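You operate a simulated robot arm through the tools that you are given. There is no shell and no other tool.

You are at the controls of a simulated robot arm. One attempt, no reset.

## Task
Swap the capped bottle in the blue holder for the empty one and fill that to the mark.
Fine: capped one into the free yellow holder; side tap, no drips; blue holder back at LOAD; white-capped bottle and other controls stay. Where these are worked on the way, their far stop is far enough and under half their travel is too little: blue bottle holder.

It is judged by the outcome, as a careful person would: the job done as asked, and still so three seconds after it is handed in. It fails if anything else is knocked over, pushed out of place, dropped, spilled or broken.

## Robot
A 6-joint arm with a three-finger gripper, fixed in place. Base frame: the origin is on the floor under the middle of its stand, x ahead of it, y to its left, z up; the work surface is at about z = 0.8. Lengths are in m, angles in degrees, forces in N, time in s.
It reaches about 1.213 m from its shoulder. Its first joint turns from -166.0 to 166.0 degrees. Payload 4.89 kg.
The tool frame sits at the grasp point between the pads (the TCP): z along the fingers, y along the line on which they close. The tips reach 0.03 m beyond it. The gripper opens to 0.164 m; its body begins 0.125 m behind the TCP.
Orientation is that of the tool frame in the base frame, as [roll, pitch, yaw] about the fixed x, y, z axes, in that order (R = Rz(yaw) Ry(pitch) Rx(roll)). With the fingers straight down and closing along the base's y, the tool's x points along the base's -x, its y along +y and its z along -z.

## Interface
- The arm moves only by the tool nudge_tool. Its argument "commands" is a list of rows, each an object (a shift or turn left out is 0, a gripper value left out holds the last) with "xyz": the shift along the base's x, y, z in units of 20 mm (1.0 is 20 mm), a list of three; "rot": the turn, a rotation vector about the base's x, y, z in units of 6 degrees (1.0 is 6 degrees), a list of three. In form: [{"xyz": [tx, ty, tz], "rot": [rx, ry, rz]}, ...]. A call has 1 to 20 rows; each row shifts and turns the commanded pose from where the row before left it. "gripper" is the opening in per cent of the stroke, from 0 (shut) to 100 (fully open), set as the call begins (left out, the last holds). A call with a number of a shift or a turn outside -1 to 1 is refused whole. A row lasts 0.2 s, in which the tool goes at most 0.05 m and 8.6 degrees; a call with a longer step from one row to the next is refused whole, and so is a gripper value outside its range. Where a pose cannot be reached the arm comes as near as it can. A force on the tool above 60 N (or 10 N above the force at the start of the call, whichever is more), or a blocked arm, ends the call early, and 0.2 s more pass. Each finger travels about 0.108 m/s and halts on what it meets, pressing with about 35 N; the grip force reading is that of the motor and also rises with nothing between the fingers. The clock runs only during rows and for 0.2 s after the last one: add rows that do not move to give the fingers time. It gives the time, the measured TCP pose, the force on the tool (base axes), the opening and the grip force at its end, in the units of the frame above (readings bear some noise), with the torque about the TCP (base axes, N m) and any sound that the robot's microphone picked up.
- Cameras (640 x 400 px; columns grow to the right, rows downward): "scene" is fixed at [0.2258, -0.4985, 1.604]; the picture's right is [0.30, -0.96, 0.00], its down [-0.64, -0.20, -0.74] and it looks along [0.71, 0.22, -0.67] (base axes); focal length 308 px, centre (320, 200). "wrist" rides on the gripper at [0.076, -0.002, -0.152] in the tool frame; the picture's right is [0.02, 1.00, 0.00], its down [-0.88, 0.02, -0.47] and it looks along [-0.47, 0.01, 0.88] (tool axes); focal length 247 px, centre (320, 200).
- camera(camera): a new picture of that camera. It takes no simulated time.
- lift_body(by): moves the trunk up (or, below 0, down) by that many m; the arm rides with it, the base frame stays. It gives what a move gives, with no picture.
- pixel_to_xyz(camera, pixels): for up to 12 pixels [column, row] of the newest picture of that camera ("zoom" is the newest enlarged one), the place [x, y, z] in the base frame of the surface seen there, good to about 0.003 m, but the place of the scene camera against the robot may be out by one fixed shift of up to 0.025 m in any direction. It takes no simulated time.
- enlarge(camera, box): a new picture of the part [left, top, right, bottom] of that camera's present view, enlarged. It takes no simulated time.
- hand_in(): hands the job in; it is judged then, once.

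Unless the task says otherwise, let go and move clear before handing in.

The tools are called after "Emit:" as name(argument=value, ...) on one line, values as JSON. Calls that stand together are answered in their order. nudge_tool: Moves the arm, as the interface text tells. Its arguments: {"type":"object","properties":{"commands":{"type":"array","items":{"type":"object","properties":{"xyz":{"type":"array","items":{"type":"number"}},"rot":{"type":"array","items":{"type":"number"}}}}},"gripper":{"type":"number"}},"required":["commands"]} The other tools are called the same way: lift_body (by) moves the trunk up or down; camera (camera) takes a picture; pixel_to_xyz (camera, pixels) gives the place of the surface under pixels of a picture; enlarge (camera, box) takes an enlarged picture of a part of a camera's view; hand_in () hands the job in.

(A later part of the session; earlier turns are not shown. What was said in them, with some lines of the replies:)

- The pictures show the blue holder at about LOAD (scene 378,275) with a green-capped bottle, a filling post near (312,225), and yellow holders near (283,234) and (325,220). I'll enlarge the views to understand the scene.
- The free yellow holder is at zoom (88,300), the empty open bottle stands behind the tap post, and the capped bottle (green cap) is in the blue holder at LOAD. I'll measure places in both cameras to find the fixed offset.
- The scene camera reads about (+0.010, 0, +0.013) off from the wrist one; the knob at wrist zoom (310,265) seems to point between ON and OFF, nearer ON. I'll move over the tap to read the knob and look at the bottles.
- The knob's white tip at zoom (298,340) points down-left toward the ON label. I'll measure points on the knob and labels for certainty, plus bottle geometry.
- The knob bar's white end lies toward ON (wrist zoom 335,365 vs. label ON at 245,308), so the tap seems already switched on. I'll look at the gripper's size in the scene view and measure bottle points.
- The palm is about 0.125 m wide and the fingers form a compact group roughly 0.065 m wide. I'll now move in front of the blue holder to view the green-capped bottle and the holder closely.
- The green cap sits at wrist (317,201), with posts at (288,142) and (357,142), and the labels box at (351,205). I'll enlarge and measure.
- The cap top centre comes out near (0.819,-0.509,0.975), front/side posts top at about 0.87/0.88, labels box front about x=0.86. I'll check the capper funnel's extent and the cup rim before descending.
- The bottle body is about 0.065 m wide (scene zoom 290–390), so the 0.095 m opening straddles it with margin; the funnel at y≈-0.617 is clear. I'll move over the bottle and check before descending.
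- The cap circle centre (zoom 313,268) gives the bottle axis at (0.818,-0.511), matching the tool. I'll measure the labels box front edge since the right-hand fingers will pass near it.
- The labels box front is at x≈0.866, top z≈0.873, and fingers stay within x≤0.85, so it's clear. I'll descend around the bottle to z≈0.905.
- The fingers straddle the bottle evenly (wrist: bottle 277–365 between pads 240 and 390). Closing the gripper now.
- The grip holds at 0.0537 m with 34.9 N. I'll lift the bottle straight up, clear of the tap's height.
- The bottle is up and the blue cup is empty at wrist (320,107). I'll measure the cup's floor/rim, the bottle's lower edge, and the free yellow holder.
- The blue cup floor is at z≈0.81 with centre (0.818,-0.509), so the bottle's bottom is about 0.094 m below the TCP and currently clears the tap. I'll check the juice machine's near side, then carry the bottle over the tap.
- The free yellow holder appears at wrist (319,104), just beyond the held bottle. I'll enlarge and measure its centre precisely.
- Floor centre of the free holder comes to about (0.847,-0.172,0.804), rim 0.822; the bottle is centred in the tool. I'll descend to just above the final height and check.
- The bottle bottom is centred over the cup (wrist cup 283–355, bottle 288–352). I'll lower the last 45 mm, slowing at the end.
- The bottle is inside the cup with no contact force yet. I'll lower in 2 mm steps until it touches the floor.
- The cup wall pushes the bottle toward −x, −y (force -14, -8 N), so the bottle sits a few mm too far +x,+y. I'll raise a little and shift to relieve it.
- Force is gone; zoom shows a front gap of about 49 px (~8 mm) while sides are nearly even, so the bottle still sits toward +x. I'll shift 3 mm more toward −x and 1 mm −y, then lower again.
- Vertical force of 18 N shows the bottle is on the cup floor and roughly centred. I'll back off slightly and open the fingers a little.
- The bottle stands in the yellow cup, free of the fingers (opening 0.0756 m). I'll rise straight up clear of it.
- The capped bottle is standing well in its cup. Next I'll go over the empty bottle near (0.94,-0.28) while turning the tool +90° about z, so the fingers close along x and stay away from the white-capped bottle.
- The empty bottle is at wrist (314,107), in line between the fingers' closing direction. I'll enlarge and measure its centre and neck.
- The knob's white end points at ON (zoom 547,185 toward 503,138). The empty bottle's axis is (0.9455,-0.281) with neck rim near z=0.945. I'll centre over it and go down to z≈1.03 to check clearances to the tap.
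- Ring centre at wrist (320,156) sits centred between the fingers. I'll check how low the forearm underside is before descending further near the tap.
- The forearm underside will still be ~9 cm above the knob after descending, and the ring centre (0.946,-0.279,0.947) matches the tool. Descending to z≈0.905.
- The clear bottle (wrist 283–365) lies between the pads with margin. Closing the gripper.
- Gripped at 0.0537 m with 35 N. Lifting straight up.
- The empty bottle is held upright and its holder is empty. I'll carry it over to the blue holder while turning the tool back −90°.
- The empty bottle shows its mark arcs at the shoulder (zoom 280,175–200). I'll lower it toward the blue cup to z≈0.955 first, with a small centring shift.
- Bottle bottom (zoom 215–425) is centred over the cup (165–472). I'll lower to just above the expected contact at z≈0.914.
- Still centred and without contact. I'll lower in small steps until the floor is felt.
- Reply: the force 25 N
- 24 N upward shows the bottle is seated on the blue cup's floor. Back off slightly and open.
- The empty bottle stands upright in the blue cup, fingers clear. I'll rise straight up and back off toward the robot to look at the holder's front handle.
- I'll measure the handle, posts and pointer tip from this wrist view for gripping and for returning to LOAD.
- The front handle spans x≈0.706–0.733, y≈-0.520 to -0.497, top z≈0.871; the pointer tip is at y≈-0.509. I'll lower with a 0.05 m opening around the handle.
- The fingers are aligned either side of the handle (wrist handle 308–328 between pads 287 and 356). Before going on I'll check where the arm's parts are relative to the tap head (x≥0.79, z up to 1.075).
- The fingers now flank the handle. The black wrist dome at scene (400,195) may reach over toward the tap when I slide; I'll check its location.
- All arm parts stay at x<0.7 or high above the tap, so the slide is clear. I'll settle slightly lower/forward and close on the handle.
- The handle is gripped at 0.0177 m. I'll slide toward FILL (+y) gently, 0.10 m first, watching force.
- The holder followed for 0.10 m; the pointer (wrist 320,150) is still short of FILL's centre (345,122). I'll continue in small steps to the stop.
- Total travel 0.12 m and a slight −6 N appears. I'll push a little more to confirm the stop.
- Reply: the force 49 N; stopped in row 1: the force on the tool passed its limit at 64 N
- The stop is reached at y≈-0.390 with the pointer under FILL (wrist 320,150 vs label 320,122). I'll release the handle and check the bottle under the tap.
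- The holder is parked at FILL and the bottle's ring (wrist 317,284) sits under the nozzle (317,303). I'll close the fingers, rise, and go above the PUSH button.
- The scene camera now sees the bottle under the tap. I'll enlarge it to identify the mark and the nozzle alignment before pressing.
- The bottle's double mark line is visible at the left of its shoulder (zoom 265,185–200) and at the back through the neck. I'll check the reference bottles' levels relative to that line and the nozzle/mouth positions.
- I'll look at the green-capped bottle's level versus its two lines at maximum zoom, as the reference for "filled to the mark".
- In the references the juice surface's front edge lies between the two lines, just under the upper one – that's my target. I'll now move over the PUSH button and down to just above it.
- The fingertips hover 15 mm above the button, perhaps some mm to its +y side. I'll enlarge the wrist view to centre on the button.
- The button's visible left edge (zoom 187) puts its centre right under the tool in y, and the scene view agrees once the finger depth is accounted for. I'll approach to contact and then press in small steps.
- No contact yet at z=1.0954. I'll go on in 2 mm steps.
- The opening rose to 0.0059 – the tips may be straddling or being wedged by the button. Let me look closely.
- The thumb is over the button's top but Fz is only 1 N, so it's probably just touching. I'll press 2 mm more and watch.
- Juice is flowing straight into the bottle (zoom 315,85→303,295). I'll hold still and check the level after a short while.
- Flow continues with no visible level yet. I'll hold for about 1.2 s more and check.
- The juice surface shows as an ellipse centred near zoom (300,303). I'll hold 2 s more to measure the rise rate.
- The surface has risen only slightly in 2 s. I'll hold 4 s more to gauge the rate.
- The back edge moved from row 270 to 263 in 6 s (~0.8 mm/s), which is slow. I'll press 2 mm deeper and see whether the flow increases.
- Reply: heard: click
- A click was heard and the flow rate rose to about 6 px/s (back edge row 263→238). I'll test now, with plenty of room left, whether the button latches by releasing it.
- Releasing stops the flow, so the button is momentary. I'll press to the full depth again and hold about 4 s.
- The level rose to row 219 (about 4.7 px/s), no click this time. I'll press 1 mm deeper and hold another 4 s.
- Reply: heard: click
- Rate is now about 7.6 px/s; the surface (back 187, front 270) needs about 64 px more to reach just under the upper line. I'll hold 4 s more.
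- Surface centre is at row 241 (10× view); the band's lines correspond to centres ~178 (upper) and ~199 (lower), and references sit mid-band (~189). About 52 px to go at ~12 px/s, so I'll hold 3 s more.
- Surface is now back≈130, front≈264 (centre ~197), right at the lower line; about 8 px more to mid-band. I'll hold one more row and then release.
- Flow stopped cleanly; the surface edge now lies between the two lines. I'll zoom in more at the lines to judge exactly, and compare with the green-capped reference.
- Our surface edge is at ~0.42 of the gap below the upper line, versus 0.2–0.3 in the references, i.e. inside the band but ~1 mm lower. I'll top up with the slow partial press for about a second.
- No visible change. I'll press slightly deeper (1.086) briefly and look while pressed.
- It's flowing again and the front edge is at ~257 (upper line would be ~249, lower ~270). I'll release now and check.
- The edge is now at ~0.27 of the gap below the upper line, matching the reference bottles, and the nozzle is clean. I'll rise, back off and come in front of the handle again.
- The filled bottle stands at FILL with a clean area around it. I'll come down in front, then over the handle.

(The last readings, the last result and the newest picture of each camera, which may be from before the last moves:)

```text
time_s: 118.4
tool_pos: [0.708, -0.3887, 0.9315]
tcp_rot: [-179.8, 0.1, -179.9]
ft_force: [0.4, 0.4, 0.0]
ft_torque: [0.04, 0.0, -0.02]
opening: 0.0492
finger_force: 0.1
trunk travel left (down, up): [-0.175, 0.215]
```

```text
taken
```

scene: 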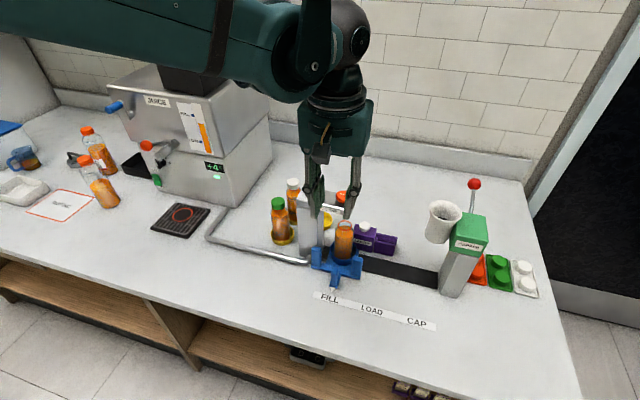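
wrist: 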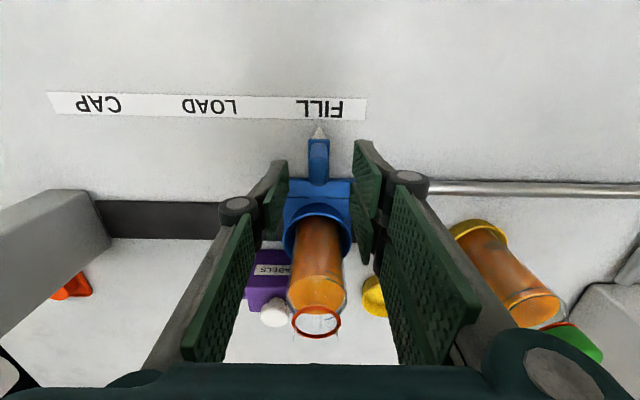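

The handle (wrist 308–329) is centred between the pads. Lowering around it with a small x margin from the side posts.

Emit:
nudge_tool(commands=[{"xyz": [-0.25, 0, -0.5]}, {"xyz": [0, 0, -1]}, {"xyz": [0, 0, -1]}, {"xyz": [0, 0, -0.95]}, {"xyz": [0.25, 0, 0]}, {"xyz": [0, 0, 0]}])

Emit:
nudge_tool(commands=[{"xyz": [0, 0, 0]}, {"xyz": [0, 0, 0]}, {"xyz": [0, 0, 0]}], gripper=5)

Emit:
camera(camera="wrist")

```text
time_s: 119.8
tool_pos: [0.7082, -0.388, 0.8636]
tcp_rot: [-179.8, 0.1, -179.9]
ft_force: [0.1, -0.1, 0.0]
ft_torque: [0.01, 0.04, -0.01]
opening: 0.0493
finger_force: 0.1
trunk travel left (down, up): [-0.175, 0.215]
```

```text
time_s: 120.6
tool_pos: [0.7088, -0.3893, 0.864]
tcp_rot: [-179.8, 0.1, 179.9]
ft_force: [1.3, -21.9, 0.6]
ft_torque: [-0.67, 0.0, 0.33]
opening: 0.0175
finger_force: 44.9
trunk travel left (down, up): [-0.175, 0.215]
```

```text
taken
```

wrist: 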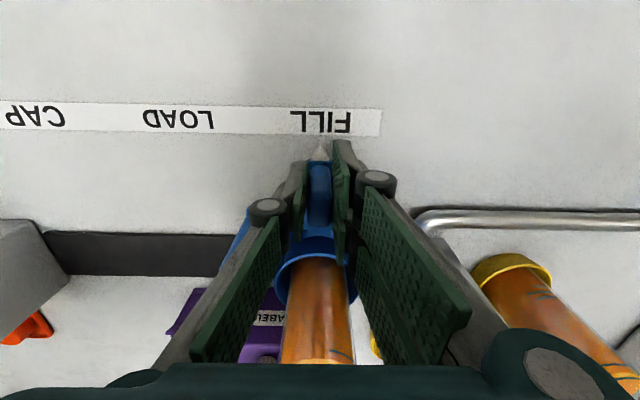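

The handle is gripped again at the FILL stop. I'll slide gently back toward LOAD, 0.12 m at ~35 mm/s.

Emit:
nudge_tool(commands=[{"xyz": [0, -0.15, 0]}, {"xyz": [0, -0.25, 0]}, {"xyz": [0, -0.35, 0]}, {"xyz": [0, -0.35, 0]}, {"xyz": [0, -0.35, 0]}, {"xyz": [0, -0.35, 0]}, {"xyz": [0, -0.35, 0]}, {"xyz": [0, -0.35, 0]}, {"xyz": [0, -0.35, 0]}, {"xyz": [0, -0.35, 0]}, {"xyz": [0, -0.35, 0]}, {"xyz": [0, -0.35, 0]}, {"xyz": [0, -0.35, 0]}, {"xyz": [0, -0.35, 0]}, {"xyz": [0, -0.35, 0]}, {"xyz": [0, -0.35, 0]}, {"xyz": [0, -0.35, 0]}, {"xyz": [0, -0.2, 0]}, {"xyz": [0, -0.15, 0]}, {"xyz": [0, 0, 0]}])

Emit:
camera(camera="wrist")

Emit:
enlarge(camera="wrist", box=[260, 90, 380, 165])

```text
time_s: 124.8
tool_pos: [0.7076, -0.5084, 0.8636]
tcp_rot: [-179.8, 0.0, -180.0]
ft_force: [9.2, -0.2, 0.3]
ft_torque: [0.01, 0.02, 0.52]
opening: 0.0179
finger_force: 44.9
trunk travel left (down, up): [-0.175, 0.215]
```

```text
taken
```

wrist: 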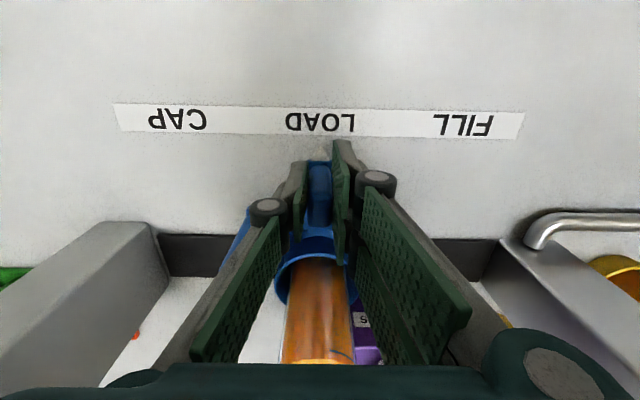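

```text
5.33 times, centred on (320, 128) of wrist
```

zoom: 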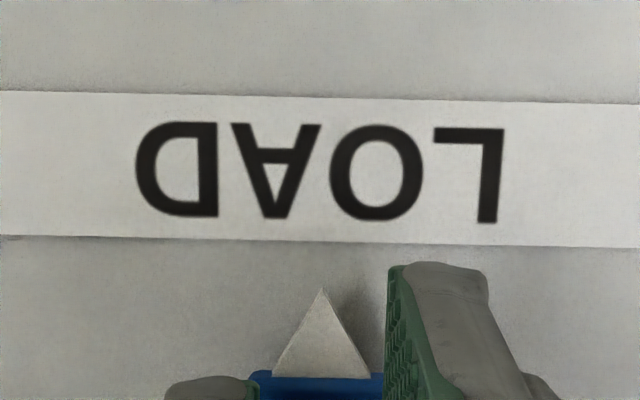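

The pointer tip (zoom 322) is centred under LOAD (136–503, centre 319.5), as at the start. I'll release the handle and lift away.

Emit:
nudge_tool(commands=[{"xyz": [0, 0, 0]}, {"xyz": [0, 0, 0]}, {"xyz": [0, 0, 0]}], gripper=30)

Emit:
nudge_tool(commands=[{"xyz": [-0.25, 0, 0.3]}, {"xyz": [0, 0, 1]}, {"xyz": [0, 0, 1]}, {"xyz": [0, 0, 1]}, {"xyz": [-0.5, 0, 1]}, {"xyz": [-1, 0, 1]}, {"xyz": [-1, 0, 1]}, {"xyz": [-1, 0, 1]}, {"xyz": [-1, 0, 1]}, {"xyz": [-1, 0, 1]}, {"xyz": [-1, 0, 1]}, {"xyz": [0, 0, 1]}, {"xyz": [0, 0, 1]}, {"xyz": [0, 0, 1]}, {"xyz": [0, 0, 1]}, {"xyz": [0, 0, 1]}, {"xyz": [0, 0, 0]}])

Emit:
camera(camera="scene")

Emit:
camera(camera="wrist")

```text
time_s: 125.6
tool_pos: [0.7089, -0.5082, 0.863]
tcp_rot: [-179.7, 0.2, -180.0]
ft_force: [0.4, -0.3, -0.3]
ft_torque: [-0.04, -0.01, 0.01]
opening: 0.0495
finger_force: 0.0
trunk travel left (down, up): [-0.175, 0.215]
```

```text
time_s: 129.2
tool_pos: [0.5727, -0.5113, 1.1702]
tcp_rot: [-179.8, 0.1, -180.0]
ft_force: [0.3, 0.2, -0.6]
ft_torque: [-0.02, -0.01, 0.0]
opening: 0.0488
finger_force: 0.2
trunk travel left (down, up): [-0.175, 0.215]
```

```text
taken
```

scene: 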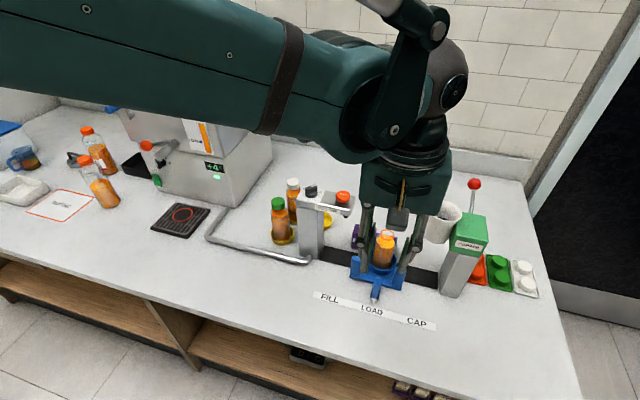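

```text
taken
```

wrist: 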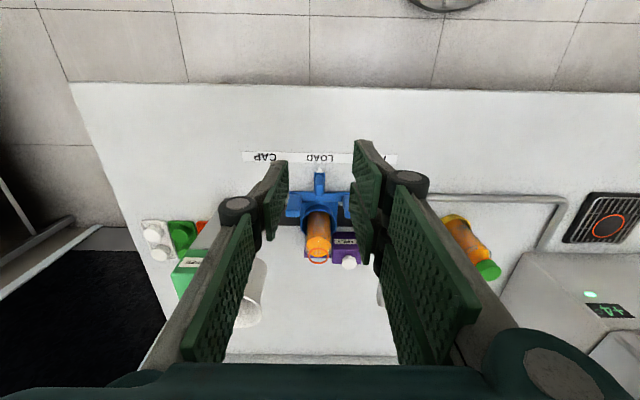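

The holder is back at LOAD with the filled bottle. I'll retreat to about the starting pose for an unobstructed final check.

Emit:
nudge_tool(commands=[{"xyz": [0, 0, 1]}, {"xyz": [0, 0, 1]}, {"xyz": [0, 0, 1]}, {"xyz": [0, 0, 1]}, {"xyz": [0, 0, 1]}, {"xyz": [0.25, 1, 0]}, {"xyz": [0.25, 1, 0]}, {"xyz": [0.25, 1, 0]}, {"xyz": [0.25, 1, 0]}, {"xyz": [0.25, 1, 0]}, {"xyz": [0.25, 1, 0]}, {"xyz": [0.25, 1, 0]}, {"xyz": [0.25, 1, 0]}, {"xyz": [0.25, 1, 0]}, {"xyz": [0.25, 1, 0]}, {"xyz": [0.25, 1, 0]}, {"xyz": [0.25, 1, 0]}, {"xyz": [0, 1, 0]}, {"xyz": [0, 1, 0]}, {"xyz": [0, 1, 0]}])

Emit:
nudge_tool(commands=[{"xyz": [0, 0.5, 0]}, {"xyz": [0, 0, 0]}], gripper=100)

Emit:
camera(camera="scene")

Emit:
enlarge(camera="scene", box=[300, 200, 460, 340])

Emit:
enlarge(camera="scene", box=[260, 160, 420, 260])

Emit:
camera(camera="wrist")

```text
time_s: 133.4
tool_pos: [0.632, -0.2086, 1.2691]
tcp_rot: [-179.9, 0.1, -180.0]
ft_force: [0.9, 0.1, -0.7]
ft_torque: [0.08, 0.03, -0.02]
opening: 0.049
finger_force: 0.1
trunk travel left (down, up): [-0.175, 0.215]
```

```text
time_s: 134.0
tool_pos: [0.6329, -0.2004, 1.271]
tcp_rot: [-179.8, 0.1, 179.9]
ft_force: [0.1, 0.7, -0.4]
ft_torque: [0.01, 0.0, 0.0]
opening: 0.1638
finger_force: 0.0
trunk travel left (down, up): [-0.175, 0.215]
```

```text
taken
```

scene: 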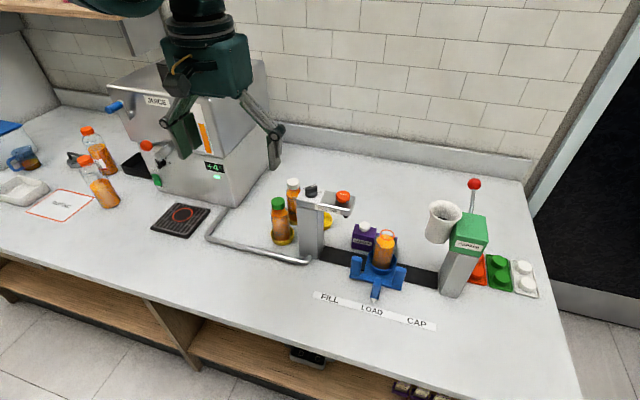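

```text
2.86 times, centred on (380, 270) of scene
```

zoom: 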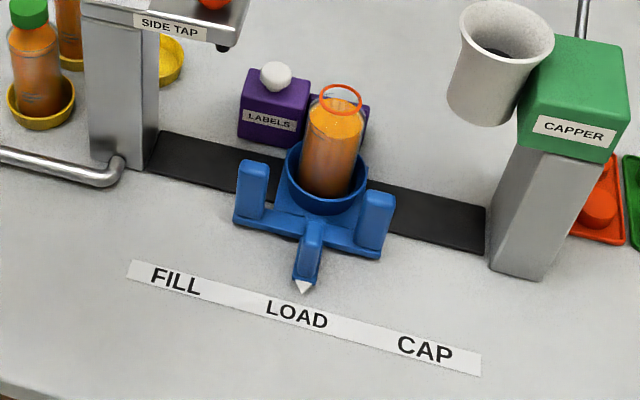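

```text
4.00 times, centred on (340, 210) of scene
```

zoom: 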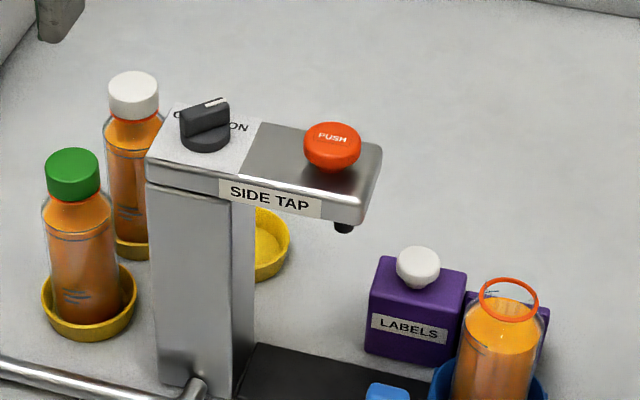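

```text
taken
```

wrist: 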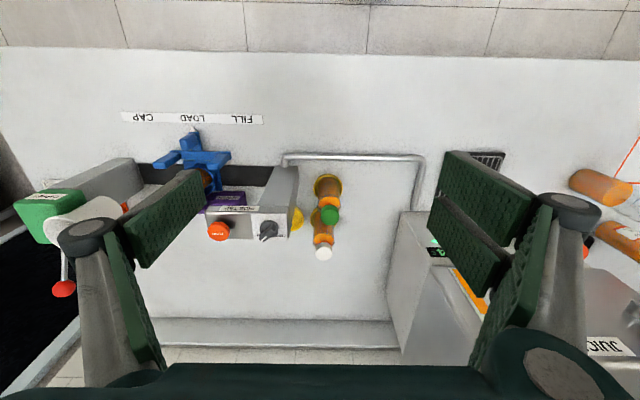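

The holder's pointer (zoom 303,290) is exactly where it began, the tap is clean and the other items are unmoved. A last close look at the fill level and the rail beneath the nozzle for drips.

Emit:
enlarge(camera="scene", box=[366, 228, 406, 253])

Emit:
enlarge(camera="scene", box=[310, 205, 390, 295])

```text
16.00 times, centred on (386, 240) of scene
```

zoom: 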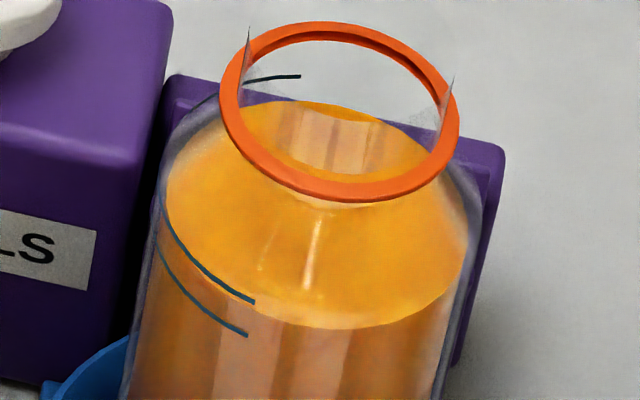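

```text
4.44 times, centred on (350, 250) of scene
```

zoom: 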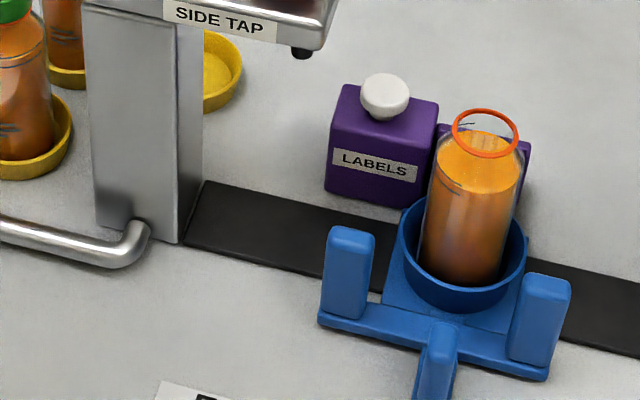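

The juice surface edge lies between the two mark lines (just under the upper one at zoom 254,302, above the lower at 246,335). The rail under the nozzle is clean, and everything stands where it should, so I'm handing in.

Emit:
hand_in()

```text
The job is handed in.
```

The last pictures show the job done as asked, and I've handed it in; the judge's result hasn't come back.

- **Capped bottle:** the green-capped one stands upright in the yellow holder that was free.
- **Empty bottle:** it is now in the blue holder, filled from the side tap. The juice sits between the two mark lines, just under the upper one and level with the two bottles that were already full.
- **Drips:** no spills show on the rail under the tap, and the nozzle looks clean.
- **Blue holder:** it went to its FILL stop for filling and is back with its pointer on LOAD, in the same spot as at the start.
- **Everything else:** the white-capped bottle, the tap's ON/OFF knob (left at ON) and the capper look unmoved. The arm has let go and is back near its starting position.
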